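You operate a simulated robot arm through the tools that you are given. There is no shell and no other tool.

You run a simulated two-armed robot. Do the job below in one go: nothing can be reset, and whatever is moved stays where it is left.

JOB
Press the yellow button of the pinner two times. Switch the black switch of the long rest on. Take the lid off the clear jar with blue lines and lay it down on the top of bench with dark shelf. Put the jar with black lid on the glass pane tinted grey. Take the jar with green lid and put it on the shelf three of the white shelves. Take the jar marked mica and put it on top of the mould marked rosette. Put the mould marked leaf on the brown board. Take the block with gold top and put it on the top of bench with grey top. The order is free. Set down upright: jar with black lid, jar with green lid, jar marked mica.

It is judged by the outcome, as a careful person would: the job done as asked, and still so three seconds after it is handed in. It fails if anything else is knocked over, pushed out of place, dropped, spilled or broken. A push-on lid holds only when it is set on centred and level and pressed home; a screw cap is set on level and turned clockwise until tight.

ROBOT AND FRAMES
Two 7-joint arms with two-finger grippers on one trunk, on a base that drives. Base frame: it is fixed to the floor where the robot stands at the start and does not move with it; the origin is under the middle of the robot, x ahead of it, y to its left, z up. Units: mm, rad, N and s.
The left shoulder is at the start at [50, 191, 1092], the right one opposite. With the tool pointing down near the work surface each hand reaches from about 100 to 700 mm from the robot's upright axis, wherever it stands, measured 20 degrees to its own side. Places, roughly: black switch of the long rest [-2900, 3400, 900]; block with gold top (6x6x4 cm) [-3700, 700, 500]; brown board (16x12x1 cm) [-5900, 2400, 900]; clear jar with blue lines (8x8x9 cm) [-5100, 3200, 1000]; glass pane tinted grey (16x12x1 cm) [-6200, 2400, 900]; jar marked mica [-9000, 3500, 1500]; jar with black lid [-9000, 3000, 1250]; jar with green lid [-9000, 3250, 1250]; mould marked leaf [-7250, -500, 1000]; mould marked rosette [-7250, -500, 1000]; shelf three of the white shelves (60x17 cm) [-8960, 3300, 780]; top of bench with grey top [-6600, -600, 900]; yellow button of the pinner [-1700, 2700, 1000]. Payload 2.69 kg a hand.
The tool frame of a hand sits at the grasp point between the pads (the TCP): z along the fingers, y along the line on which they close. The tips reach 20 mm beyond it. The gripper opens to 100 mm. The gripper's body begins 63 mm behind the TCP.
Orientation is that of the tool frame in the base frame, as a unit quaternion [x, y, z, w]. With the fingers straight down and closing along the base's y, the tool's x points along the base's -x, its y along +y and its z along -z.

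CONTROLS
- The arms move only by the tool move_arm. It takes "left_series", "right_series" or both (then of equal length, played together; a hand with none holds still); each is a list that holds one entry, the list of rows, each a list of 6 numbers: the shift along the tool's x, y, z in mm, then the turn, a rotation vector about the tool's x, y, z in rad. In form: [[[dx, dy, dz, rx, ry, rz], ...]]. A call has 1 to 20 rows; each row is the pose to reach, as a shift and turn from the pose commanded when the call began, along the tool's axes at that moment. "left_jaw" and "right_jaw" are, for a hand that has rows, the opening in per cent of the stroke, from 0 (shut) to 100 (fully open), set as the call begins (left out, the last holds). Each row takes 0.2 s and may step no farther than 50 mm and 0.15 rad from the row before; otherwise, or with a gripper value out of range, the whole call is refused. A pose out of reach is approached as far as the arm can. The call stops where the force on the tool passes 40 N (or 10 N more than at its start, if that is more) or the arm is blocked; 0.2 s more then pass. Each finger travels about 153 mm/s and halts on what it meets, pressing with about 38 N; the grip force reading is that of the motor and also rises with nothing between the fingers. The clock runs only during rows and for 0.2 s after the last one: add rows that repeat a pose to give the fingers time. The reply holds the time, the measured pose of the TCP, the force on the tool along the base axes, the opening and the grip force, in the units named above and with some noise, with the torque about the TCP (base axes, N m) and any sound that the robot's microphone picked up.
- Cameras (640 x 400 px; columns grow to the right, rows downward): "scene" is now at [130.5, 6.3, 1287.7]; the picture's right is [0.07, -1.00, 0.00], its down [-0.31, -0.02, -0.95] and it looks along [0.95, 0.06, -0.31] (base axes); focal length 257 px, centre (320, 200). "left" rides on the left gripper at [70, 19, -99] in its tool frame; the picture's right is [-0.26, 0.97, 0.00], its down [-0.75, -0.20, -0.63] and it looks along [-0.61, -0.16, 0.78] (tool axes); focal length 230 px, centre (320, 200). "right" rides on the right gripper at [70, -19, -99] in its tool frame; the picture's right is [0.26, 0.97, 0.00], its down [-0.75, 0.20, -0.63] and it looks along [-0.61, 0.16, 0.78] (tool axes); focal length 230 px, centre (320, 200). There is no depth. A picture from a camera that has moved, and an enlarged one, comes with that camera's place and axes in the base frame and with its lens.
- snapshot(camera): a new picture of that camera. It takes no simulated time.
- raise_lower(by): slides the trunk up (or, below 0, down) by that many mm; the arms and the scene camera ride with it, the base frame stays. It gives what a move gives, with no picture.
- base_move(legs): drives the robot by 1 to 6 legs, each [ahead, left, turn to the left] in mm, mm and rad, along the robot's own axes; the way and the turn of a leg run together, so that a leg with both is an arc; at most 1500 mm and 3.142 rad a leg. The arms and the cameras ride along, it lands a little off, and it stops where it bumps. It gives what a move gives.
- head_to(pan, tilt): turns the head with the scene camera to pan (to the left, within 1.396 rad either way) and tilt (down, from -0.506 to 1.204), counted from straight ahead of the robot. It gives what a move gives.
- close_up(camera, box): a new picture of the part [left, top, right, bottom] of that camera's present view, enlarged. It takes no simulated time.
- sign_off(): hands the job in; it is judged then, once.

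Places have to be worked out from the pictures, the camera data and where the tool is seen. Open the grippers and draw the arms clear of the work before you hand the job in, unless the task says otherwise.

The tools are called after "Request:" as name(argument=value, ...) on one line, values as JSON. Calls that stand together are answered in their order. move_arm: Moves the arms, as the interface text tells. Its arguments: {"type":"object","properties":{"left_series":{"type":"array","items":{"type":"array","items":{"type":"array","items":{"type":"number"}}}},"left_jaw":{"type":"number"},"right_series":{"type":"array","items":{"type":"array","items":{"type":"array","items":{"type":"number"}}}},"right_jaw":{"type":"number"}},"required":[]} The other tools are called the same way: raise_lower (by) slides the trunk up or down; base_move (legs) drives the base; head_to (pan, tilt) turns the head that bears the scene camera; snapshot (camera) takes a picture; close_up (camera, box) takes an enlarged picture of a part of a camera's view; sign_off () hands the job in.

At the start:

```text
t: 0.0
left_tool_pos: [423.1, 137.7, 1189.6]
left_ee_rot: [-0.001, 1.0, 0.0, 0.0]
left_force: [1.0, 0.2, 0.7]
left_wrist_torque: [0.02, -0.02, -0.01]
left_finger_gap: 100.1
left_finger_force: 0.0
right_tool_pos: [407.1, -181.2, 1148.1]
right_ee_rot: [0.0, 1.0, 0.0, 0.0]
right_force: [0.0, -0.3, 0.8]
right_wrist_torque: [-0.02, -0.02, -0.01]
right_finger_gap: 99.8
right_finger_force: 0.1
trunk travel left (down, up): [-150.0, 173.0]
robot x, y, heading: [-3.1, 2.3, -0.002]
head pan, tilt: [0.066, 0.319]
```

scene: 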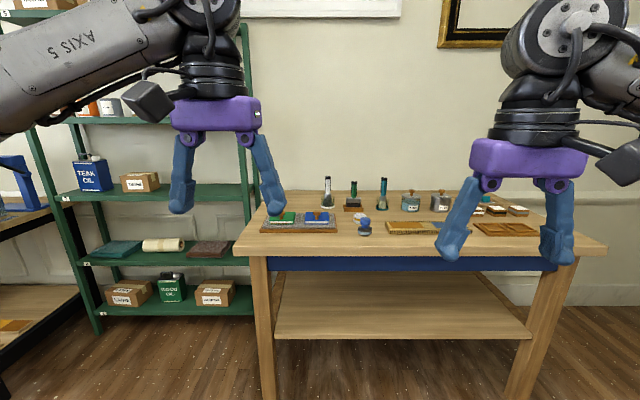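
right: 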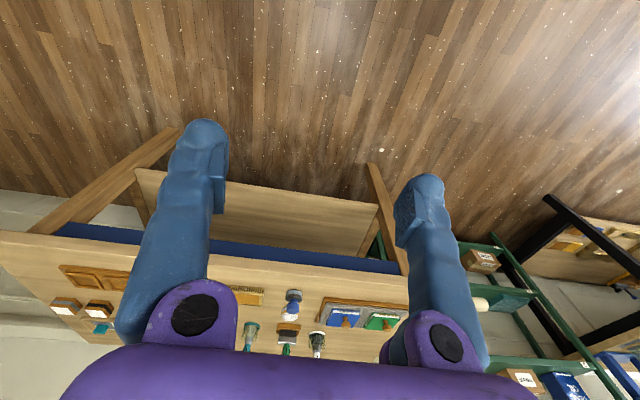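
left: 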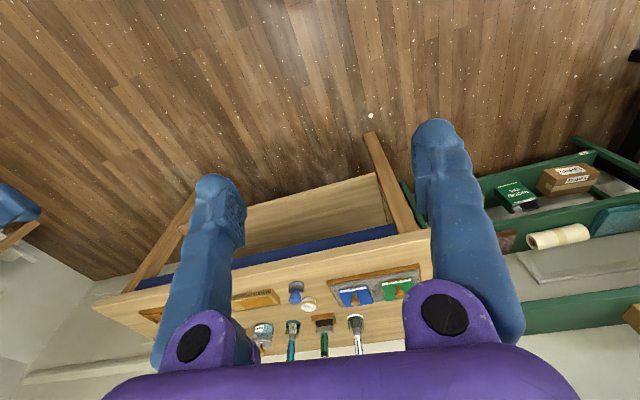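

The scene shows a bench with jars ahead and a green shelf to the left, while the listed work places lie behind and to the left. I'll pan the head left to survey first.

Request:
head_to(pan=1.39, tilt=0.3)

Request:
snapshot(camera="scene")

```text
t: 1.5
left_tool_pos: [423.3, 137.6, 1189.6]
left_ee_rot: [-0.001, 1.0, -0.001, 0.0]
left_force: [0.0, 0.2, 0.4]
left_wrist_torque: [-0.03, -0.01, -0.02]
left_finger_gap: 99.8
left_finger_force: 0.0
right_tool_pos: [406.5, -182.5, 1148.2]
right_ee_rot: [0.0, 1.0, 0.0, 0.0]
right_force: [-0.1, -0.3, -0.4]
right_wrist_torque: [0.0, 0.0, -0.04]
right_finger_gap: 100.0
right_finger_force: 0.1
trunk travel left (down, up): [-150.0, 173.0]
robot x, y, heading: [-3.3, 3.9, -0.001]
head pan, tilt: [1.389, 0.3]
```

```text
taken
camera scene: at [54.3, 91.8, 1289.5], right [0.98, -0.18, 0.0], down [-0.05, -0.29, -0.96], along [0.17, 0.94, -0.3], focal length 257 px, centre (320, 200)
```

scene: 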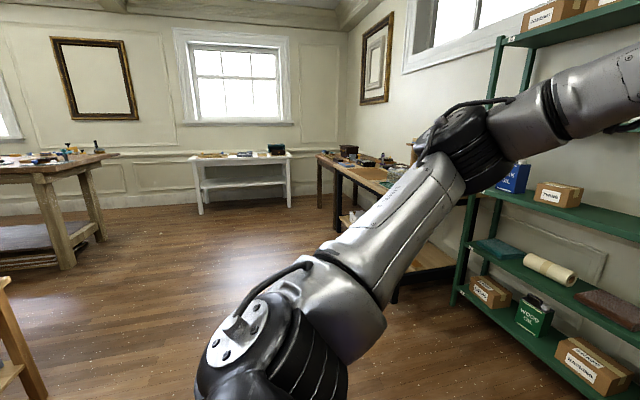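

Ahead there is clearance (bench edge about x=800). I turn left in place by about 1.6 rad, then look around.

Request:
base_move(legs=[[0, 0, 1.57]])

Request:
head_to(pan=0.9, tilt=0.25)

Request:
snapshot(camera="scene")

Request:
head_to(pan=0.0, tilt=0.25)

Request:
snapshot(camera="scene")

```text
t: 5.7
left_tool_pos: [-140.7, 422.6, 1189.3]
left_ee_rot: [0.71, -0.704, 0.001, 0.0]
left_force: [0.8, -0.6, 0.0]
left_wrist_torque: [-0.04, 0.0, 0.0]
left_finger_gap: 100.0
left_finger_force: 0.0
right_tool_pos: [179.0, 407.5, 1147.8]
right_ee_rot: [0.71, -0.705, 0.0, -0.001]
right_force: [-0.6, 0.0, -0.1]
right_wrist_torque: [-0.02, -0.01, -0.01]
right_finger_gap: 99.9
right_finger_force: 0.1
trunk travel left (down, up): [-150.0, 173.0]
robot x, y, heading: [1.2, -0.1, 1.577]
head pan, tilt: [1.389, 0.3]
```

```text
t: 6.7
left_tool_pos: [-141.0, 422.6, 1189.8]
left_ee_rot: [0.71, -0.704, 0.0, 0.001]
left_force: [0.3, -0.3, 0.2]
left_wrist_torque: [0.0, -0.04, -0.05]
left_finger_gap: 100.1
left_finger_force: 0.2
right_tool_pos: [179.5, 407.5, 1147.8]
right_ee_rot: [0.709, -0.705, -0.001, 0.0]
right_force: [0.2, 0.1, -0.5]
right_wrist_torque: [0.01, 0.01, -0.04]
right_finger_gap: 100.0
right_finger_force: 0.0
trunk travel left (down, up): [-150.0, 173.0]
robot x, y, heading: [-0.4, 2.1, 1.576]
head pan, tilt: [0.901, 0.25]
```

```text
taken
camera scene: at [-76.6, 97.4, 1294.2], right [0.61, 0.79, 0.0], down [0.19, -0.15, -0.97], along [-0.76, 0.6, -0.25], focal length 257 px, centre (320, 200)
```

scene: 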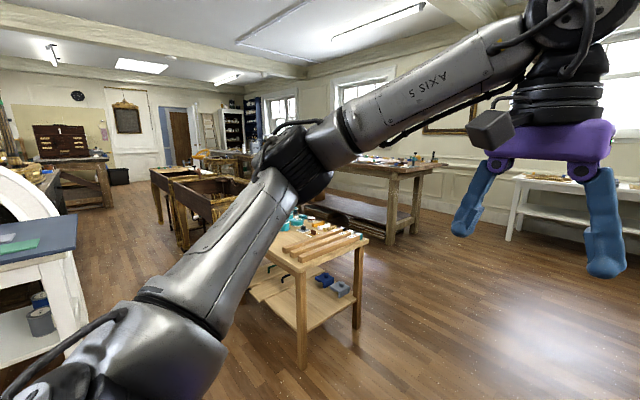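

```text
t: 7.8
left_tool_pos: [-142.4, 421.7, 1189.1]
left_ee_rot: [0.71, -0.704, 0.0, -0.001]
left_force: [-0.1, 0.2, -0.8]
left_wrist_torque: [-0.01, 0.0, -0.03]
left_finger_gap: 100.1
left_finger_force: 0.0
right_tool_pos: [179.0, 408.5, 1148.0]
right_ee_rot: [0.709, -0.705, 0.0, 0.0]
right_force: [0.1, 0.4, -0.7]
right_wrist_torque: [0.01, -0.01, -0.02]
right_finger_gap: 99.9
right_finger_force: 0.1
trunk travel left (down, up): [-150.0, 173.0]
robot x, y, heading: [-2.0, -0.2, 1.578]
head pan, tilt: [0.0, 0.25]
```

```text
taken
camera scene: at [-3.7, 133.4, 1294.2], right [1.0, 0.01, 0.0], down [0.0, -0.25, -0.97], along [-0.01, 0.97, -0.25], focal length 257 px, centre (320, 200)
```

scene: 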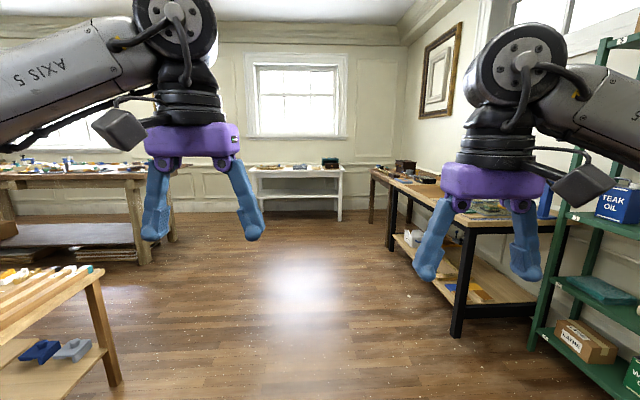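

The pinner bench seems to be the wooden bench ahead-left (front edge about y≈2470). I drive ahead into open floor and then strafe left in front of it, then look.

Request:
base_move(legs=[[1500, 0, 0], [100, 0, 0], [0, 900, 0]])

Request:
head_to(pan=0.5, tilt=0.35)

Request:
snapshot(camera="scene")

Request:
head_to(pan=1.39, tilt=0.35)

Request:
snapshot(camera="scene")

```text
t: 24.1
left_tool_pos: [-1001.1, 2113.5, 1190.3]
left_ee_rot: [-0.69, 0.723, 0.0, 0.0]
left_force: [-0.3, 0.2, 0.4]
left_wrist_torque: [-0.03, -0.01, -0.01]
left_finger_gap: 100.3
left_finger_force: 0.1
right_tool_pos: [-682.0, 2081.1, 1147.6]
right_ee_rot: [-0.689, 0.724, 0.0, -0.001]
right_force: [-0.7, 0.9, 0.0]
right_wrist_torque: [0.0, 0.02, -0.02]
right_finger_gap: 100.1
right_finger_force: 0.1
trunk travel left (down, up): [-150.0, 173.0]
robot x, y, heading: [-881.9, 1685.6, 1.523]
head pan, tilt: [0.0, 0.25]
```

```text
t: 25.1
left_tool_pos: [-1002.3, 2113.6, 1188.9]
left_ee_rot: [-0.69, 0.723, -0.001, 0.0]
left_force: [-0.1, 0.6, -0.3]
left_wrist_torque: [-0.04, 0.01, -0.01]
left_finger_gap: 99.8
left_finger_force: 0.0
right_tool_pos: [-682.0, 2081.4, 1148.9]
right_ee_rot: [-0.689, 0.725, 0.0, 0.0]
right_force: [-0.3, 0.4, 0.7]
right_wrist_torque: [0.02, 0.02, 0.0]
right_finger_gap: 100.1
right_finger_force: 0.1
trunk travel left (down, up): [-150.0, 173.0]
robot x, y, heading: [-884.9, 1685.2, 1.523]
head pan, tilt: [0.499, 0.351]
```

```text
taken
camera scene: at [-924.5, 1807.9, 1284.8], right [0.9, 0.44, 0.0], down [0.15, -0.31, -0.94], along [-0.41, 0.85, -0.34], focal length 257 px, centre (320, 200)
```

scene: 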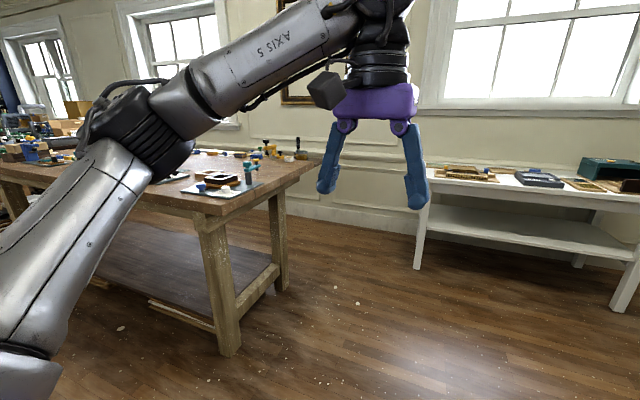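

```text
t: 26.3
left_tool_pos: [-1001.6, 2114.4, 1189.5]
left_ee_rot: [-0.69, 0.724, 0.001, 0.0]
left_force: [-0.3, -0.3, -0.4]
left_wrist_torque: [0.02, 0.01, -0.01]
left_finger_gap: 100.0
left_finger_force: 0.0
right_tool_pos: [-682.3, 2081.1, 1147.0]
right_ee_rot: [-0.69, 0.724, 0.0, 0.0]
right_force: [0.1, 0.4, 0.5]
right_wrist_torque: [-0.01, -0.02, 0.0]
right_finger_gap: 99.6
right_finger_force: 0.1
trunk travel left (down, up): [-150.0, 173.0]
robot x, y, heading: [-889.8, 1683.0, 1.528]
head pan, tilt: [1.389, 0.351]
```

```text
taken
camera scene: at [-974.6, 1745.3, 1284.8], right [0.23, 0.97, 0.0], down [0.33, -0.08, -0.94], along [-0.91, 0.21, -0.34], focal length 257 px, centre (320, 200)
```

scene: 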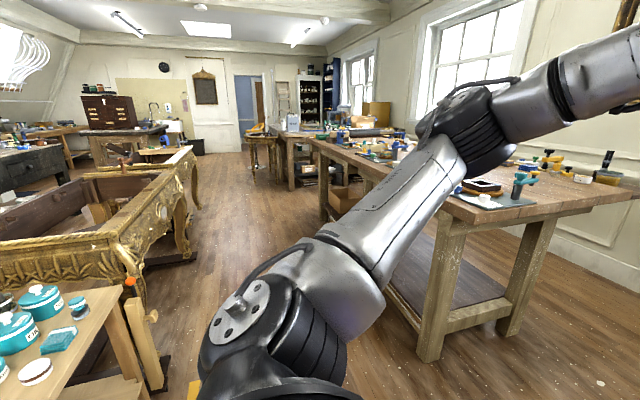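

The pinner is probably the device on the grey plate at the right end of the wooden bench. I take a close-up of it.

Request:
close_up(camera="scene", box=[420, 120, 640, 260])

Request:
close_up(camera="scene", box=[0, 60, 240, 210])

Request:
close_up(camera="scene", box=[220, 60, 420, 200])

```text
2.86 times, centred on (530, 190) of scene
camera zoom: at [-974.6, 1745.3, 1284.8], right [0.23, 0.97, 0.0], down [0.33, -0.08, -0.94], along [-0.91, 0.21, -0.34], focal length 733 px, centre (-280, 229)
```

zoom: 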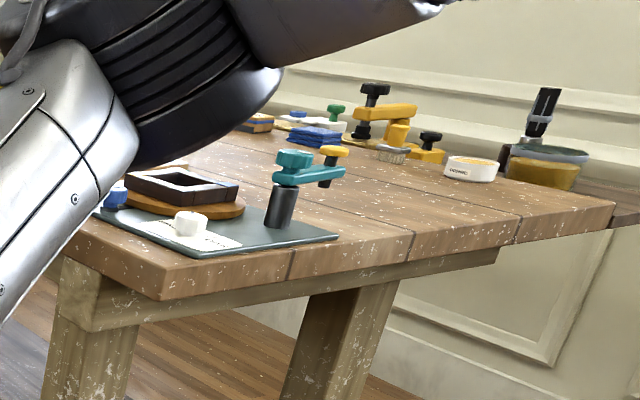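

```text
2.67 times, centred on (120, 135) of scene
camera zoom: at [-974.6, 1745.3, 1284.8], right [0.23, 0.97, 0.0], down [0.33, -0.08, -0.94], along [-0.91, 0.21, -0.34], focal length 684 px, centre (853, 373)
```

zoom: 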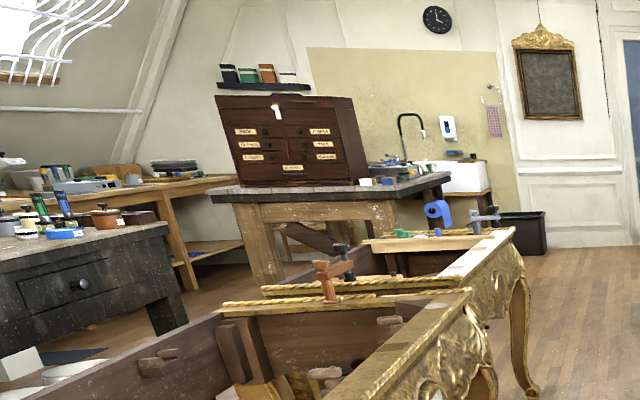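

```text
2.86 times, centred on (320, 130) of scene
camera zoom: at [-974.6, 1745.3, 1284.8], right [0.23, 0.97, 0.0], down [0.33, -0.08, -0.94], along [-0.91, 0.21, -0.34], focal length 733 px, centre (320, 400)
```

zoom: 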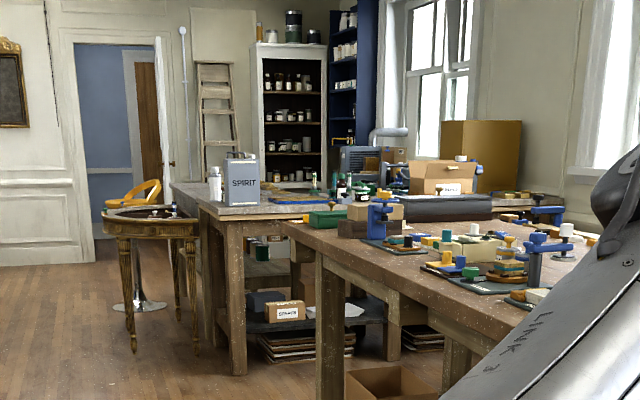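

A small table sticks out toward y≈1380 near x≈-1570, so I go a bit ahead first, then strafe left to face the pinner end of the bench.

Request:
base_move(legs=[[170, 0, 0.045], [0, 750, 0]])

Request:
head_to(pan=0.2, tilt=0.5)

Request:
snapshot(camera="scene")

Request:
head_to(pan=1.2, tilt=0.6)

Request:
snapshot(camera="scene")

```text
t: 34.3
left_tool_pos: [-1764.0, 2280.6, 1189.1]
left_ee_rot: [-0.706, 0.708, 0.001, -0.001]
left_force: [-0.3, -0.4, 0.1]
left_wrist_torque: [-0.02, -0.01, 0.0]
left_finger_gap: 99.7
left_finger_force: 0.0
right_tool_pos: [-1442.9, 2263.3, 1147.8]
right_ee_rot: [-0.706, 0.709, 0.001, 0.0]
right_force: [0.2, 0.7, 0.3]
right_wrist_torque: [0.04, -0.01, 0.0]
right_finger_gap: 99.9
right_finger_force: 0.0
trunk travel left (down, up): [-150.0, 173.0]
robot x, y, heading: [-1627.2, 1857.4, 1.569]
head pan, tilt: [1.389, 0.351]
```

```text
t: 35.7
left_tool_pos: [-1763.4, 2280.2, 1190.0]
left_ee_rot: [-0.706, 0.708, 0.0, 0.0]
left_force: [-0.2, 0.6, 0.9]
left_wrist_torque: [0.02, 0.02, 0.01]
left_finger_gap: 100.2
left_finger_force: 0.0
right_tool_pos: [-1443.4, 2262.7, 1147.0]
right_ee_rot: [-0.705, 0.709, 0.0, 0.0]
right_force: [0.3, 0.6, 0.4]
right_wrist_torque: [0.0, -0.02, 0.01]
right_finger_gap: 100.0
right_finger_force: 0.1
trunk travel left (down, up): [-150.0, 173.0]
robot x, y, heading: [-1624.3, 1855.1, 1.569]
head pan, tilt: [0.201, 0.499]
```

```text
taken
camera scene: at [-1646.6, 1986.5, 1271.1], right [0.98, 0.2, 0.0], down [0.09, -0.47, -0.88], along [-0.17, 0.86, -0.48], focal length 257 px, centre (320, 200)
```

scene: 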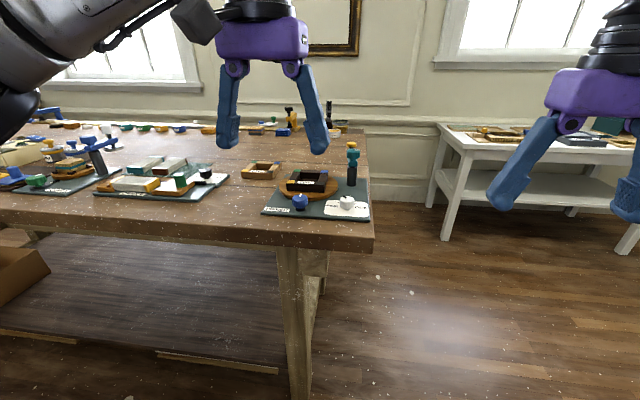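

```text
t: 37.0
left_tool_pos: [-1762.7, 2280.4, 1189.5]
left_ee_rot: [-0.707, 0.708, 0.0, -0.001]
left_force: [-0.6, 0.1, 0.3]
left_wrist_torque: [0.03, 0.01, 0.0]
left_finger_gap: 100.1
left_finger_force: 0.0
right_tool_pos: [-1442.5, 2262.8, 1148.6]
right_ee_rot: [-0.706, 0.708, 0.0, 0.0]
right_force: [-0.3, -0.1, 0.1]
right_wrist_torque: [0.0, 0.0, 0.01]
right_finger_gap: 100.2
right_finger_force: 0.1
trunk travel left (down, up): [-150.0, 173.0]
robot x, y, heading: [-1626.1, 1857.8, 1.561]
head pan, tilt: [1.201, 0.6]
```

```text
taken
camera scene: at [-1711.0, 1929.6, 1262.0], right [0.37, 0.93, 0.0], down [0.53, -0.21, -0.83], along [-0.77, 0.3, -0.56], focal length 257 px, centre (320, 200)
```

scene: 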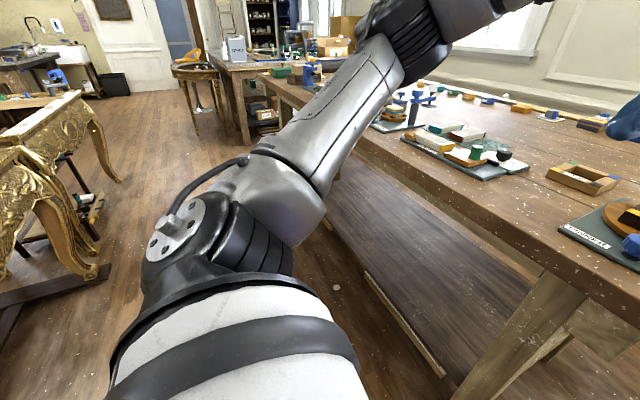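

Several plates with small machines carry labels on the bench. I point the head at the bench and zoom in to read them.

Request:
head_to(pan=0.35, tilt=0.5)

Request:
close_up(camera="scene", box=[260, 110, 480, 250])

Request:
close_up(camera="scene", box=[60, 90, 280, 230])

```text
t: 38.1
left_tool_pos: [-1763.7, 2280.7, 1188.6]
left_ee_rot: [-0.706, 0.708, 0.001, 0.0]
left_force: [-0.8, 0.3, -1.1]
left_wrist_torque: [0.01, 0.02, 0.0]
left_finger_gap: 100.3
left_finger_force: 0.1
right_tool_pos: [-1442.8, 2262.5, 1146.9]
right_ee_rot: [-0.706, 0.709, 0.001, 0.0]
right_force: [-0.2, -0.3, 0.1]
right_wrist_torque: [-0.03, 0.01, -0.02]
right_finger_gap: 99.9
right_finger_force: 0.0
trunk travel left (down, up): [-150.0, 173.0]
robot x, y, heading: [-1621.8, 1854.9, 1.566]
head pan, tilt: [0.351, 0.499]
```

```text
2.86 times, centred on (370, 180) of scene
camera zoom: at [-1659.7, 1982.8, 1271.1], right [0.94, 0.34, 0.0], down [0.16, -0.45, -0.88], along [-0.3, 0.83, -0.48], focal length 733 px, centre (177, 257)
```

zoom: 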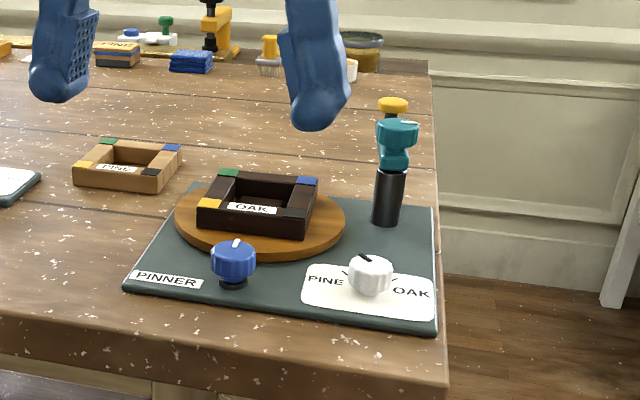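

```text
2.86 times, centred on (170, 160) of scene
camera zoom: at [-1659.7, 1982.8, 1271.1], right [0.94, 0.34, 0.0], down [0.16, -0.45, -0.88], along [-0.3, 0.83, -0.48], focal length 733 px, centre (749, 314)
```

zoom: 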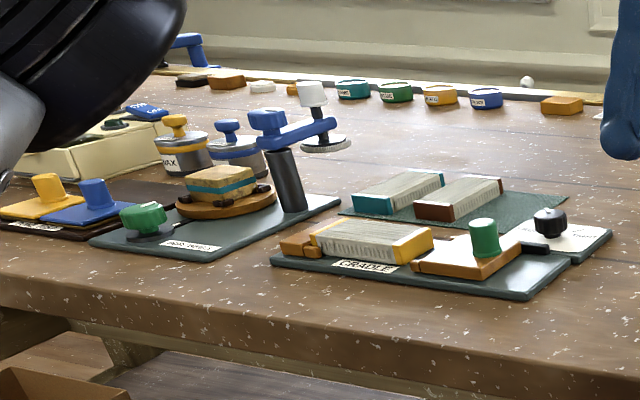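

The yellow button is on the end of the teal arm, triangulated to about [-1701, 2737, 1054]. I drive 230 mm closer and close the left gripper so it can act as a pressing finger.

Request:
base_move(legs=[[220, 0, 0]])

Request:
move_arm(left_series=[[[0, 0, 0, 0, 0, 0], [0, 0, 0, 0, 0, 0], [0, 0, 0, 0, 0, 0]]], left_jaw=0)

Request:
head_to(pan=0.1, tilt=0.5)

Request:
snapshot(camera="scene")

Request:
snapshot(camera="left")

```text
t: 39.8
left_tool_pos: [-1764.9, 2504.4, 1189.1]
left_ee_rot: [0.707, -0.707, 0.0, 0.0]
left_force: [0.1, 0.6, 0.2]
left_wrist_torque: [-0.01, -0.03, -0.02]
left_finger_gap: 99.9
left_finger_force: 0.1
right_tool_pos: [-1443.8, 2487.1, 1147.9]
right_ee_rot: [-0.707, 0.707, 0.0, 0.0]
right_force: [0.0, 0.5, -1.1]
right_wrist_torque: [-0.02, -0.01, 0.01]
right_finger_gap: 100.0
right_finger_force: 0.0
trunk travel left (down, up): [-150.0, 173.0]
robot x, y, heading: [-1624.4, 2079.5, 1.569]
head pan, tilt: [0.351, 0.499]
```

```text
t: 40.6
left_tool_pos: [-1764.3, 2503.8, 1188.8]
left_ee_rot: [0.708, -0.706, 0.0, 0.001]
left_force: [0.2, -0.4, 0.9]
left_wrist_torque: [-0.04, -0.01, -0.02]
left_finger_gap: 0.1
left_finger_force: 29.6
right_tool_pos: [-1443.6, 2486.1, 1146.8]
right_ee_rot: [0.708, -0.706, 0.001, 0.0]
right_force: [-0.1, -0.2, -1.0]
right_wrist_torque: [-0.01, -0.01, -0.02]
right_finger_gap: 100.0
right_finger_force: 0.1
trunk travel left (down, up): [-150.0, 173.0]
robot x, y, heading: [-1627.0, 2078.9, 1.571]
head pan, tilt: [0.351, 0.499]
```

```text
t: 41.4
left_tool_pos: [-1764.4, 2502.6, 1188.8]
left_ee_rot: [0.708, -0.706, 0.0, 0.0]
left_force: [-0.2, -0.2, -1.3]
left_wrist_torque: [-0.01, -0.03, -0.04]
left_finger_gap: 0.0
left_finger_force: 29.9
right_tool_pos: [-1444.2, 2486.1, 1147.3]
right_ee_rot: [-0.707, 0.707, 0.0, 0.001]
right_force: [0.1, 0.6, -0.2]
right_wrist_torque: [0.06, 0.03, -0.01]
right_finger_gap: 100.0
right_finger_force: 0.0
trunk travel left (down, up): [-150.0, 173.0]
robot x, y, heading: [-1626.7, 2080.7, 1.569]
head pan, tilt: [0.099, 0.499]
```

```text
taken
camera scene: at [-1637.7, 2210.9, 1271.1], right [0.99, 0.1, 0.0], down [0.05, -0.48, -0.88], along [-0.09, 0.87, -0.48], focal length 257 px, centre (320, 200)
```

scene: 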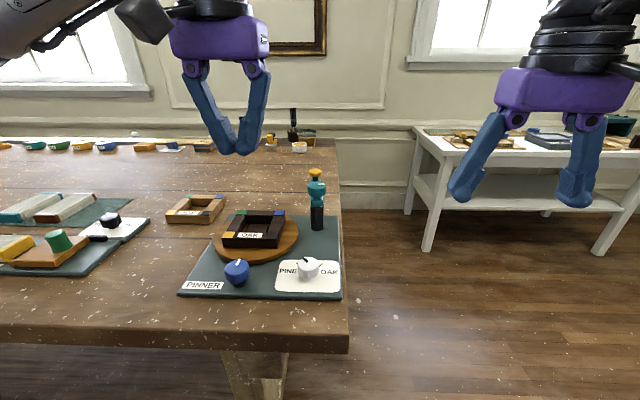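

```text
taken
camera left: at [-1782.0, 2433.3, 1288.4], right [-0.97, 0.26, 0.0], down [0.2, 0.75, 0.63], along [0.16, 0.61, -0.78], focal length 230 px, centre (320, 200)
```

left: 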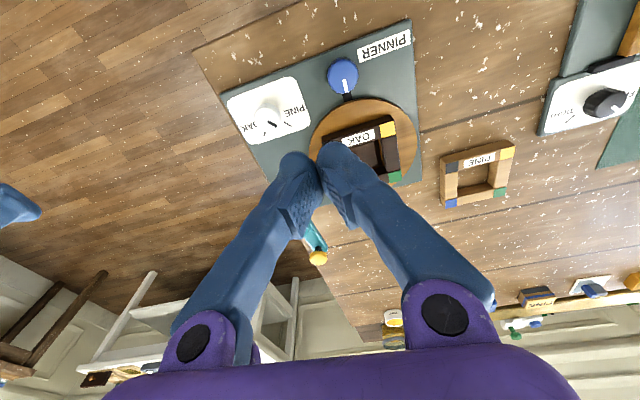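

The button reads consistently at about [-1700, 2735, 1053] from both cameras. I move the closed left hand over it with the tips at about z=1100.

Request:
move_arm(left_series=[[[-40, -11, 10, 0, 0, 0], [-80, -22, 20, 0, 0, 0], [-120, -33, 32, 0, 0, 0], [-160, -44, 45, 0, 0, 0], [-200, -55, 57, 0, 0, 0], [-232, -64, 69, 0, 0, 0], [-232, -64, 69, 0, 0, 0]]])

Request:
snapshot(camera="left")

Request:
close_up(camera="scene", box=[240, 100, 400, 200])

```text
t: 43.0
left_tool_pos: [-1706.2, 2715.0, 1111.8]
left_ee_rot: [-0.707, 0.707, 0.001, 0.0]
left_force: [1.2, 0.1, 0.6]
left_wrist_torque: [0.04, 0.05, 0.03]
left_finger_gap: 0.0
left_finger_force: 29.5
left hand out of reach, approached as far as the arm can: row 6, 7
right_tool_pos: [-1442.5, 2485.6, 1147.3]
right_ee_rot: [0.708, -0.706, 0.0, 0.0]
right_force: [0.9, 0.3, 0.9]
right_wrist_torque: [0.01, 0.07, 0.01]
right_finger_gap: 99.8
right_finger_force: 0.1
trunk travel left (down, up): [-150.0, 173.0]
robot x, y, heading: [-1626.2, 2081.8, 1.572]
head pan, tilt: [0.099, 0.499]
```

```text
taken
camera left: at [-1723.2, 2644.2, 1211.1], right [-0.97, 0.26, 0.0], down [0.2, 0.75, 0.63], along [0.16, 0.61, -0.78], focal length 230 px, centre (320, 200)
```

left: 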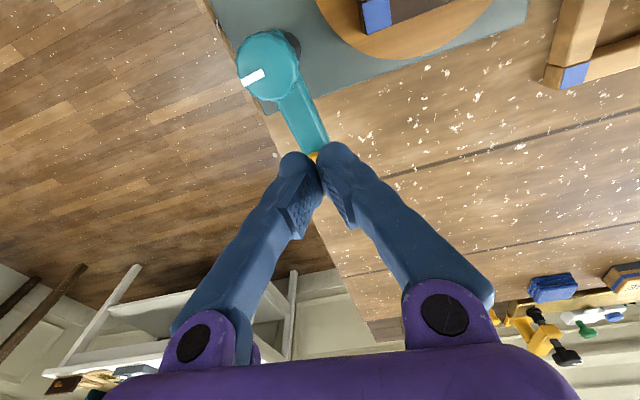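

```text
4.00 times, centred on (320, 150) of scene
camera zoom: at [-1636.1, 2210.3, 1271.2], right [0.99, 0.1, 0.0], down [0.05, -0.48, -0.88], along [-0.09, 0.87, -0.48], focal length 1026 px, centre (320, 400)
```

zoom: 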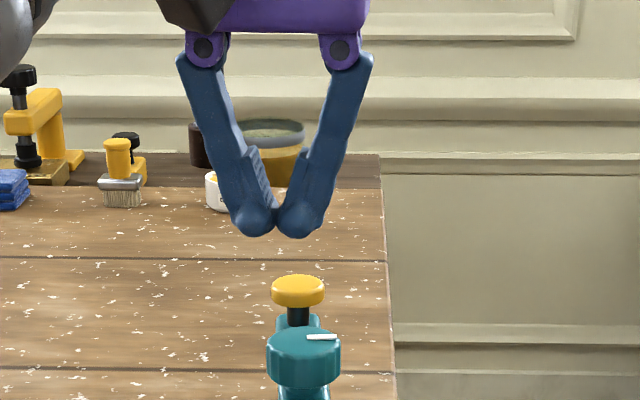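

The hand fell ~20 mm short of the button in reach. I raise the trunk 100 mm so the wrist works nearer shoulder height, and drive 30 mm nearer.

Request:
raise_lower(by=100)

Request:
base_move(legs=[[35, 0, 0]])

Request:
snapshot(camera="left")

Request:
snapshot(camera="scene")

```text
t: 44.3
left_tool_pos: [-1707.0, 2715.2, 1210.5]
left_ee_rot: [0.708, -0.707, -0.001, 0.0]
left_force: [0.1, -0.4, -0.4]
left_wrist_torque: [0.01, 0.0, 0.03]
left_finger_gap: 0.0
left_finger_force: 29.5
right_tool_pos: [-1445.4, 2486.3, 1248.0]
right_ee_rot: [0.707, -0.707, 0.001, 0.001]
right_force: [0.0, 0.4, 0.4]
right_wrist_torque: [-0.01, -0.01, -0.02]
right_finger_gap: 100.2
right_finger_force: 0.1
trunk travel left (down, up): [-250.0, 73.0]
robot x, y, heading: [-1627.4, 2079.2, 1.568]
head pan, tilt: [0.099, 0.499]
```

```text
t: 45.2
left_tool_pos: [-1707.6, 2751.1, 1211.8]
left_ee_rot: [0.708, -0.706, 0.0, 0.0]
left_force: [1.3, 0.4, -0.3]
left_wrist_torque: [-0.03, -0.01, 0.01]
left_finger_gap: 0.0
left_finger_force: 29.3
right_tool_pos: [-1444.5, 2522.2, 1247.8]
right_ee_rot: [0.707, -0.707, 0.0, 0.0]
right_force: [-0.8, 0.0, -0.1]
right_wrist_torque: [-0.02, 0.04, 0.0]
right_finger_gap: 100.1
right_finger_force: 0.1
trunk travel left (down, up): [-250.0, 73.0]
robot x, y, heading: [-1628.2, 2114.5, 1.57]
head pan, tilt: [0.099, 0.499]
```

```text
taken
camera left: at [-1725.3, 2680.5, 1310.4], right [-0.97, 0.26, 0.0], down [0.2, 0.75, 0.63], along [0.16, 0.61, -0.78], focal length 230 px, centre (320, 200)
```

left: 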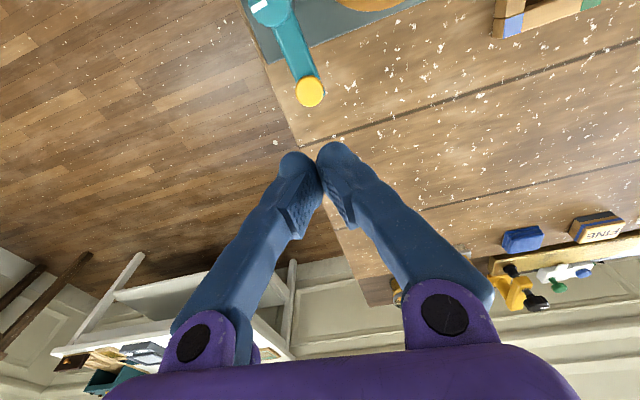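

```text
taken
camera scene: at [-1637.7, 2246.7, 1371.1], right [0.99, 0.1, 0.0], down [0.05, -0.48, -0.88], along [-0.09, 0.87, -0.48], focal length 257 px, centre (320, 200)
```

scene: 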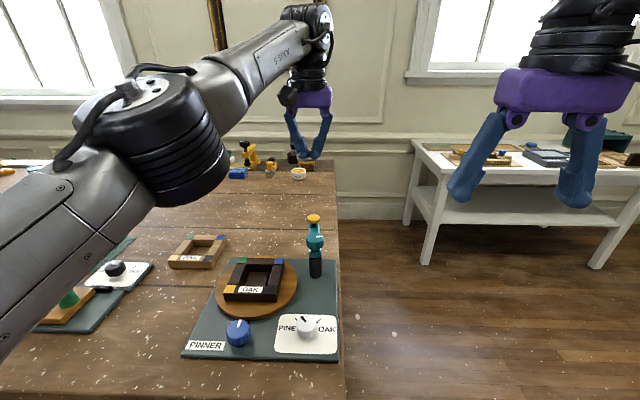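

The button center is at about [-1700, 2738, 1055]. I bring the tips directly above it (TCP z≈1092).

Request:
move_arm(left_series=[[[7, -4, 40, 0, 0, 0], [13, -8, 80, 0, 0, 0], [13, -8, 119, 0, 0, 0], [13, -8, 119, 0, 0, 0]]])

Request:
snapshot(camera="left")

Request:
close_up(camera="scene", box=[240, 150, 400, 250])

```text
t: 46.2
left_tool_pos: [-1700.2, 2737.6, 1092.3]
left_ee_rot: [0.708, -0.706, -0.001, -0.001]
left_force: [0.5, 0.2, 0.2]
left_wrist_torque: [0.02, 0.03, 0.0]
left_finger_gap: 0.3
left_finger_force: 29.3
right_tool_pos: [-1443.5, 2521.5, 1246.8]
right_ee_rot: [-0.707, 0.707, 0.0, -0.001]
right_force: [0.4, -0.3, 0.1]
right_wrist_torque: [0.03, 0.0, -0.04]
right_finger_gap: 99.9
right_finger_force: 0.1
trunk travel left (down, up): [-250.0, 73.0]
robot x, y, heading: [-1626.1, 2117.4, 1.574]
head pan, tilt: [0.099, 0.499]
```

```text
taken
camera left: at [-1716.5, 2666.6, 1191.7], right [-0.97, 0.26, 0.0], down [0.2, 0.75, 0.63], along [0.16, 0.61, -0.78], focal length 230 px, centre (320, 200)
```

left: 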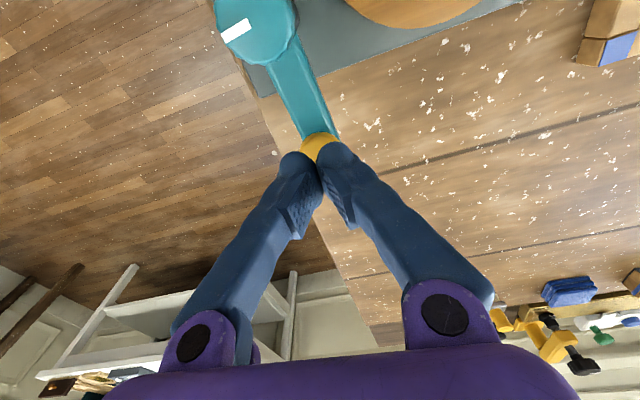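

```text
4.00 times, centred on (320, 200) of scene
camera zoom: at [-1637.3, 2245.6, 1371.2], right [0.99, 0.1, 0.0], down [0.05, -0.48, -0.88], along [-0.09, 0.87, -0.48], focal length 1026 px, centre (320, 200)
```

zoom: 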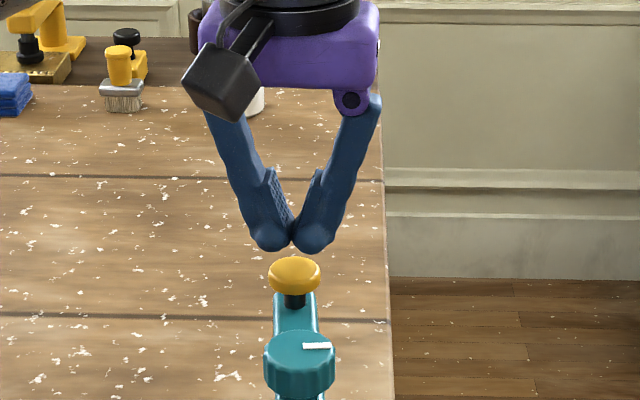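

Aligned over the button. I descend in fine steps until I feel contact or hear a click.

Request:
move_arm(left_series=[[[0, 0, 6, 0, 0, 0], [0, 0, 10, 0, 0, 0], [0, 0, 13, 0, 0, 0], [0, 0, 15, 0, 0, 0], [0, 0, 17, 0, 0, 0], [0, 0, 19, 0, 0, 0], [0, 0, 21, 0, 0, 0]]])

Request:
close_up(camera="scene", box=[240, 150, 400, 250])

```text
t: 47.8
left_tool_pos: [-1699.2, 2736.8, 1072.0]
left_ee_rot: [0.708, -0.706, -0.001, -0.001]
left_force: [0.3, 0.5, 0.9]
left_wrist_torque: [-0.02, 0.04, -0.02]
left_finger_gap: 6.1
left_finger_force: 30.0
right_tool_pos: [-1444.2, 2521.4, 1248.0]
right_ee_rot: [0.708, -0.707, -0.001, 0.0]
right_force: [-1.6, -0.6, -0.3]
right_wrist_torque: [0.0, 0.01, 0.0]
right_finger_gap: 100.0
right_finger_force: 0.0
trunk travel left (down, up): [-250.0, 73.0]
robot x, y, heading: [-1626.0, 2115.7, 1.57]
head pan, tilt: [0.099, 0.499]
```

```text
4.00 times, centred on (320, 200) of scene
camera zoom: at [-1637.7, 2245.8, 1371.1], right [0.99, 0.1, 0.0], down [0.05, -0.48, -0.88], along [-0.09, 0.87, -0.48], focal length 1026 px, centre (320, 200)
```

zoom: 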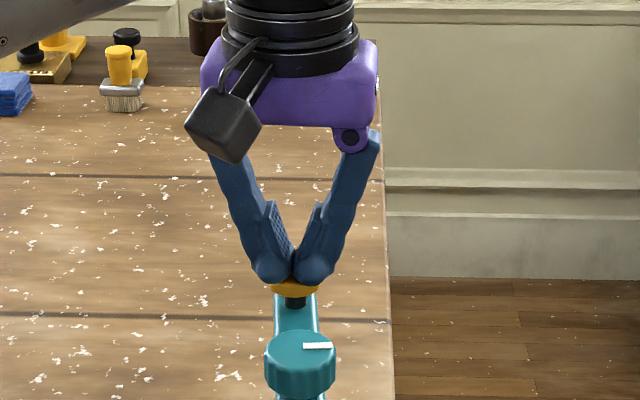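

The two rounded tips straddle the dome (gap opened to 6 mm) with no click heard. I back up, shift 11 mm sideways so that one fingertip is centred on the button, and look.

Request:
move_arm(left_series=[[[0, 0, -10, 0, 0, 0], [0, 0, -20, 0, 0, 0], [0, 11, -20, 0, 0, 0], [0, 11, -20, 0, 0, 0]]])

Request:
close_up(camera="scene", box=[240, 150, 400, 250])

Request:
close_up(camera="left", box=[240, 80, 400, 180])

```text
t: 48.8
left_tool_pos: [-1711.7, 2736.7, 1091.5]
left_ee_rot: [0.708, -0.706, -0.001, -0.002]
left_force: [-0.2, 0.2, 0.3]
left_wrist_torque: [0.0, -0.03, -0.01]
left_finger_gap: 0.0
left_finger_force: 30.1
right_tool_pos: [-1443.0, 2521.8, 1247.4]
right_ee_rot: [-0.706, 0.708, 0.001, -0.001]
right_force: [0.1, -0.3, -1.5]
right_wrist_torque: [-0.04, 0.03, 0.02]
right_finger_gap: 100.3
right_finger_force: 0.1
trunk travel left (down, up): [-250.0, 73.0]
robot x, y, heading: [-1623.8, 2116.3, 1.573]
head pan, tilt: [0.099, 0.499]
```

```text
4.00 times, centred on (320, 200) of scene
camera zoom: at [-1637.3, 2245.9, 1371.1], right [0.99, 0.1, 0.0], down [0.05, -0.48, -0.88], along [-0.09, 0.87, -0.48], focal length 1026 px, centre (320, 200)
```

zoom: 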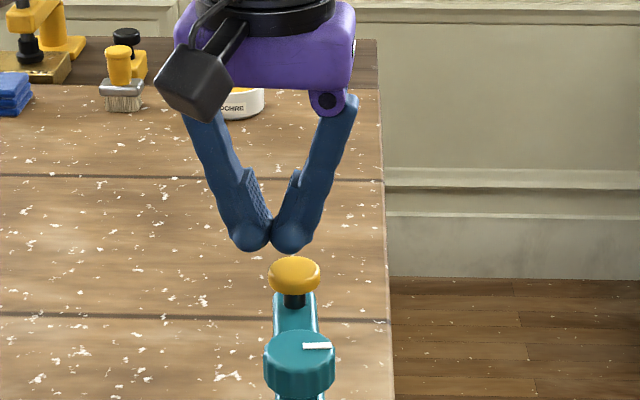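

```text
4.00 times, centred on (320, 130) of left
camera zoom: at [-1728.7, 2667.2, 1190.5], right [-0.97, 0.26, 0.0], down [0.2, 0.75, 0.63], along [0.16, 0.61, -0.78], focal length 920 px, centre (320, 480)
```

zoom: 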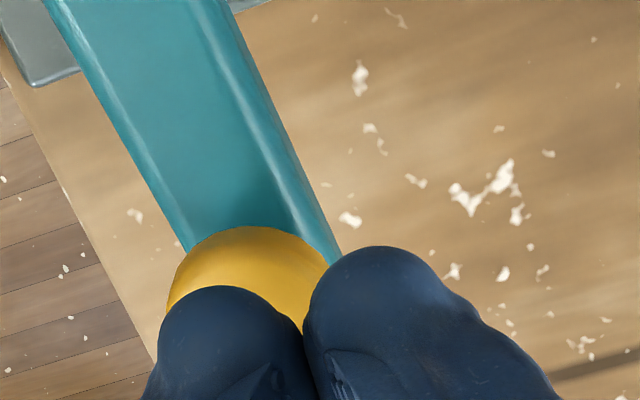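

One fingertip is now over the button; I press down in fine steps watching force and sound.

Request:
move_arm(left_series=[[[0, 0, 8, 0, 0, 0], [0, 0, 12, 0, 0, 0], [0, 0, 15, 0, 0, 0], [0, 0, 18, 0, 0, 0], [0, 0, 20, 0, 0, 0], [0, 0, 22, 0, 0, 0], [0, 0, 24, 0, 0, 0]]])

Request:
close_up(camera="scene", box=[240, 150, 400, 250])

```text
t: 50.4
left_tool_pos: [-1711.2, 2736.3, 1068.8]
left_ee_rot: [0.708, -0.706, 0.0, 0.0]
left_force: [-0.2, 0.3, 0.8]
left_wrist_torque: [0.0, -0.01, -0.01]
left_finger_gap: 0.2
left_finger_force: 29.2
right_tool_pos: [-1445.0, 2521.7, 1248.5]
right_ee_rot: [-0.707, 0.707, 0.0, 0.0]
right_force: [1.1, 1.0, -0.5]
right_wrist_torque: [0.01, 0.05, -0.01]
right_finger_gap: 100.0
right_finger_force: 0.1
trunk travel left (down, up): [-250.0, 73.0]
robot x, y, heading: [-1626.7, 2116.2, 1.574]
head pan, tilt: [0.099, 0.499]
```

```text
4.00 times, centred on (320, 200) of scene
camera zoom: at [-1637.8, 2245.8, 1371.1], right [0.99, 0.1, 0.0], down [0.05, -0.48, -0.88], along [-0.09, 0.87, -0.48], focal length 1026 px, centre (320, 200)
```

zoom: 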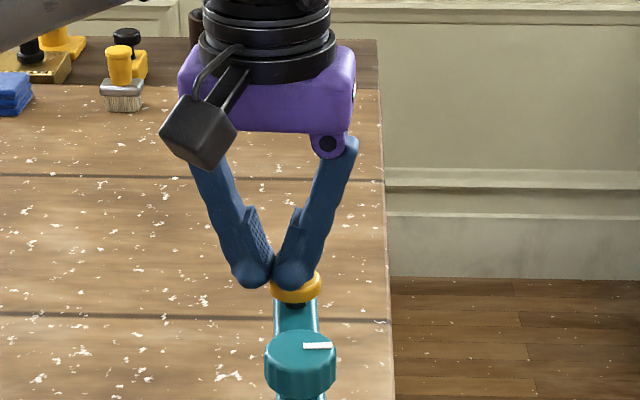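

No contact force yet at TCP z=1069; continue down in fine steps.

Request:
move_arm(left_series=[[[0, 0, 2, 0, 0, 0], [0, 0, 4, 0, 0, 0], [0, 0, 6, 0, 0, 0], [0, 0, 8, 0, 0, 0]]])

Request:
close_up(camera="scene", box=[280, 180, 360, 230])

```text
t: 51.4
left_tool_pos: [-1712.2, 2738.2, 1059.9]
left_ee_rot: [-0.707, 0.707, 0.001, 0.001]
left_force: [-0.1, -0.8, 3.0]
left_wrist_torque: [-0.02, -0.03, 0.05]
left_finger_gap: 0.0
left_finger_force: 29.3
right_tool_pos: [-1444.1, 2521.5, 1247.7]
right_ee_rot: [0.707, -0.707, 0.0, 0.001]
right_force: [0.3, 0.3, -0.5]
right_wrist_torque: [0.03, 0.0, -0.03]
right_finger_gap: 99.9
right_finger_force: 0.1
trunk travel left (down, up): [-250.0, 73.0]
robot x, y, heading: [-1627.3, 2116.3, 1.573]
head pan, tilt: [0.099, 0.499]
heard: click
```

```text
8.00 times, centred on (320, 205) of scene
camera zoom: at [-1637.6, 2245.5, 1371.2], right [0.99, 0.1, 0.0], down [0.05, -0.48, -0.88], along [-0.09, 0.87, -0.48], focal length 2053 px, centre (320, 160)
```

zoom: 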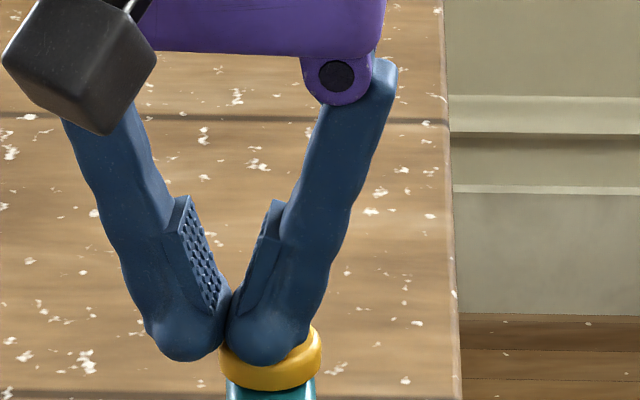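

A click was heard: first press done. I lift fully off the button, pause, press again to the same depth, and lift off.

Request:
move_arm(left_series=[[[0, 0, -10, 0, 0, 0], [0, 0, -25, 0, 0, 0], [0, 0, -25, 0, 0, 0], [0, 0, -25, 0, 0, 0]]])

Request:
close_up(camera="scene", box=[280, 180, 360, 230])

Request:
move_arm(left_series=[[[0, 0, 10, 0, 0, 0], [0, 0, 17, 0, 0, 0], [0, 0, 19, 0, 0, 0], [0, 0, 21, 0, 0, 0], [0, 0, 23, 0, 0, 0], [0, 0, 25, 0, 0, 0]]])

```text
t: 52.4
left_tool_pos: [-1710.9, 2737.7, 1085.0]
left_ee_rot: [0.707, -0.707, -0.001, 0.0]
left_force: [0.4, -0.1, 0.2]
left_wrist_torque: [0.02, 0.02, 0.0]
left_finger_gap: 0.0
left_finger_force: 29.3
right_tool_pos: [-1444.6, 2521.8, 1248.1]
right_ee_rot: [-0.707, 0.707, 0.0, 0.0]
right_force: [0.2, 0.0, -0.8]
right_wrist_torque: [-0.03, -0.03, 0.02]
right_finger_gap: 100.0
right_finger_force: 0.0
trunk travel left (down, up): [-250.0, 73.0]
robot x, y, heading: [-1622.6, 2114.1, 1.581]
head pan, tilt: [0.099, 0.499]
```

```text
8.00 times, centred on (320, 205) of scene
camera zoom: at [-1637.7, 2245.9, 1371.1], right [0.99, 0.1, 0.0], down [0.05, -0.48, -0.88], along [-0.09, 0.87, -0.48], focal length 2053 px, centre (320, 160)
```

zoom: 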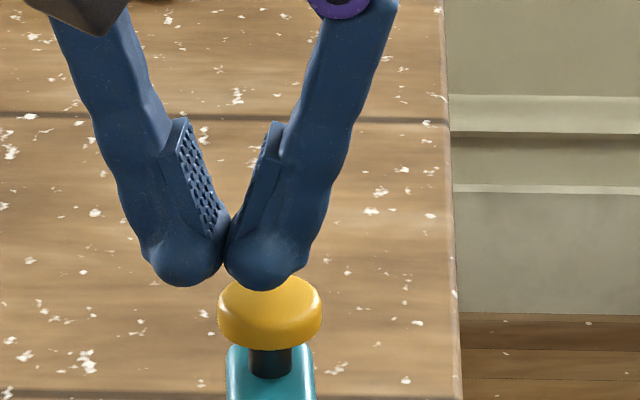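

```text
t: 53.8
left_tool_pos: [-1711.2, 2737.5, 1060.3]
left_ee_rot: [0.708, -0.706, 0.0, -0.001]
left_force: [0.4, 0.8, 3.3]
left_wrist_torque: [0.01, 0.01, 0.01]
left_finger_gap: 0.0
left_finger_force: 29.1
right_tool_pos: [-1444.7, 2522.4, 1247.7]
right_ee_rot: [-0.707, 0.707, 0.0, 0.001]
right_force: [0.8, 1.2, -1.0]
right_wrist_torque: [-0.01, 0.03, -0.01]
right_finger_gap: 100.0
right_finger_force: 0.0
trunk travel left (down, up): [-250.0, 73.0]
robot x, y, heading: [-1628.1, 2114.4, 1.57]
head pan, tilt: [0.099, 0.499]
heard: click
```

Second click heard: the pinner is done. I lift off and draw the left hand back to its travel pose.

Request:
move_arm(left_series=[[[0, 0, -30, 0, 0, 0], [0, 0, -75, 0, 0, 0], [0, 0, -120, 0, 0, 0], [45, 10, -140, 0, 0, 0], [90, 20, -150, 0, 0, 0], [135, 30, -160, 0, 0, 0], [180, 40, -170, 0, 0, 0], [220, 46, -180, 0, 0, 0], [240, 46, -190, 0, 0, 0]]], left_jaw=100)

Request:
head_to(pan=0.7, tilt=0.4)

Request:
snapshot(camera="scene")

```text
refused: row 4 steps farther than a row can; nothing moved
```

```text
t: 54.8
left_tool_pos: [-1711.6, 2737.3, 1060.8]
left_ee_rot: [0.708, -0.706, -0.001, 0.0]
left_force: [0.3, 1.2, 2.8]
left_wrist_torque: [0.0, 0.0, 0.02]
left_finger_gap: 0.1
left_finger_force: 29.6
right_tool_pos: [-1444.8, 2520.6, 1247.8]
right_ee_rot: [-0.707, 0.707, 0.0, 0.0]
right_force: [0.7, 0.1, 0.2]
right_wrist_torque: [0.01, 0.02, 0.03]
right_finger_gap: 100.0
right_finger_force: 0.0
trunk travel left (down, up): [-250.0, 73.0]
robot x, y, heading: [-1629.6, 2115.0, 1.573]
head pan, tilt: [0.7, 0.4]
```

```text
taken
camera scene: at [-1688.3, 2226.1, 1380.3], right [0.76, 0.64, 0.0], down [0.25, -0.3, -0.92], along [-0.59, 0.7, -0.39], focal length 257 px, centre (320, 200)
```

scene: 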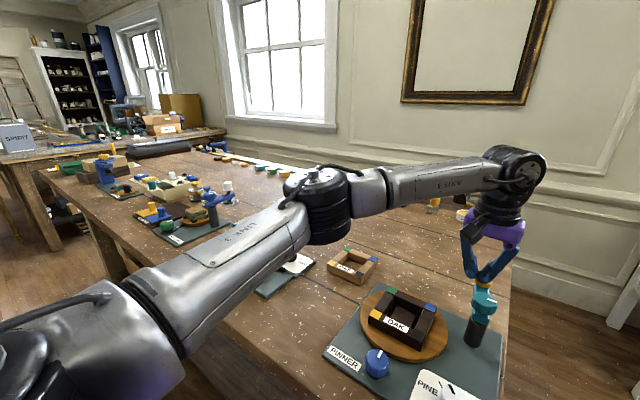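

The call was refused for a step slightly too long, nothing moved. I lift straight up with the jaw closed first, then retract with smaller steps.

Request:
move_arm(left_series=[[[0, 0, -30, 0, 0, 0], [0, 0, -75, 0, 0, 0], [0, 0, -120, 0, 0, 0], [40, 10, -130, 0, 0, 0], [80, 20, -140, 0, 0, 0], [120, 30, -150, 0, 0, 0], [160, 40, -160, 0, 0, 0], [200, 46, -170, 0, 0, 0], [240, 46, -180, 0, 0, 0]]])

Request:
head_to(pan=0.9, tilt=0.35)

Request:
snapshot(camera="scene")

```text
t: 56.8
left_tool_pos: [-1754.3, 2497.5, 1240.7]
left_ee_rot: [0.708, -0.706, -0.001, 0.0]
left_force: [-0.3, -0.4, -0.1]
left_wrist_torque: [0.0, -0.01, -0.03]
left_finger_gap: 0.1
left_finger_force: 29.2
right_tool_pos: [-1444.9, 2521.7, 1248.5]
right_ee_rot: [-0.707, 0.707, 0.001, 0.001]
right_force: [0.1, -0.2, 0.2]
right_wrist_torque: [0.01, -0.02, 0.01]
right_finger_gap: 99.9
right_finger_force: 0.0
trunk travel left (down, up): [-250.0, 73.0]
robot x, y, heading: [-1626.7, 2115.7, 1.575]
head pan, tilt: [0.7, 0.4]
```

```text
t: 57.5
left_tool_pos: [-1753.9, 2498.5, 1239.8]
left_ee_rot: [0.708, -0.707, -0.001, 0.0]
left_force: [0.1, -0.4, 0.1]
left_wrist_torque: [0.03, 0.0, -0.02]
left_finger_gap: 0.3
left_finger_force: 29.2
right_tool_pos: [-1444.3, 2521.7, 1247.7]
right_ee_rot: [0.707, -0.707, 0.0, 0.0]
right_force: [-0.1, 0.3, -0.7]
right_wrist_torque: [-0.04, 0.0, -0.01]
right_finger_gap: 100.1
right_finger_force: 0.1
trunk travel left (down, up): [-250.0, 73.0]
robot x, y, heading: [-1628.4, 2115.5, 1.575]
head pan, tilt: [0.901, 0.351]
```

```text
taken
camera scene: at [-1701.6, 2213.3, 1384.8], right [0.62, 0.78, 0.0], down [0.27, -0.21, -0.94], along [-0.74, 0.58, -0.34], focal length 257 px, centre (320, 200)
```

scene: 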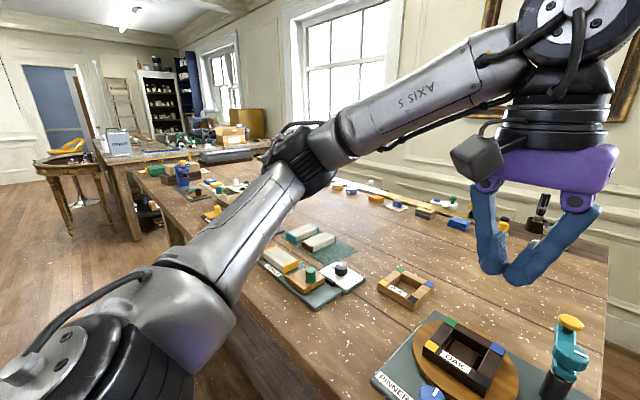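

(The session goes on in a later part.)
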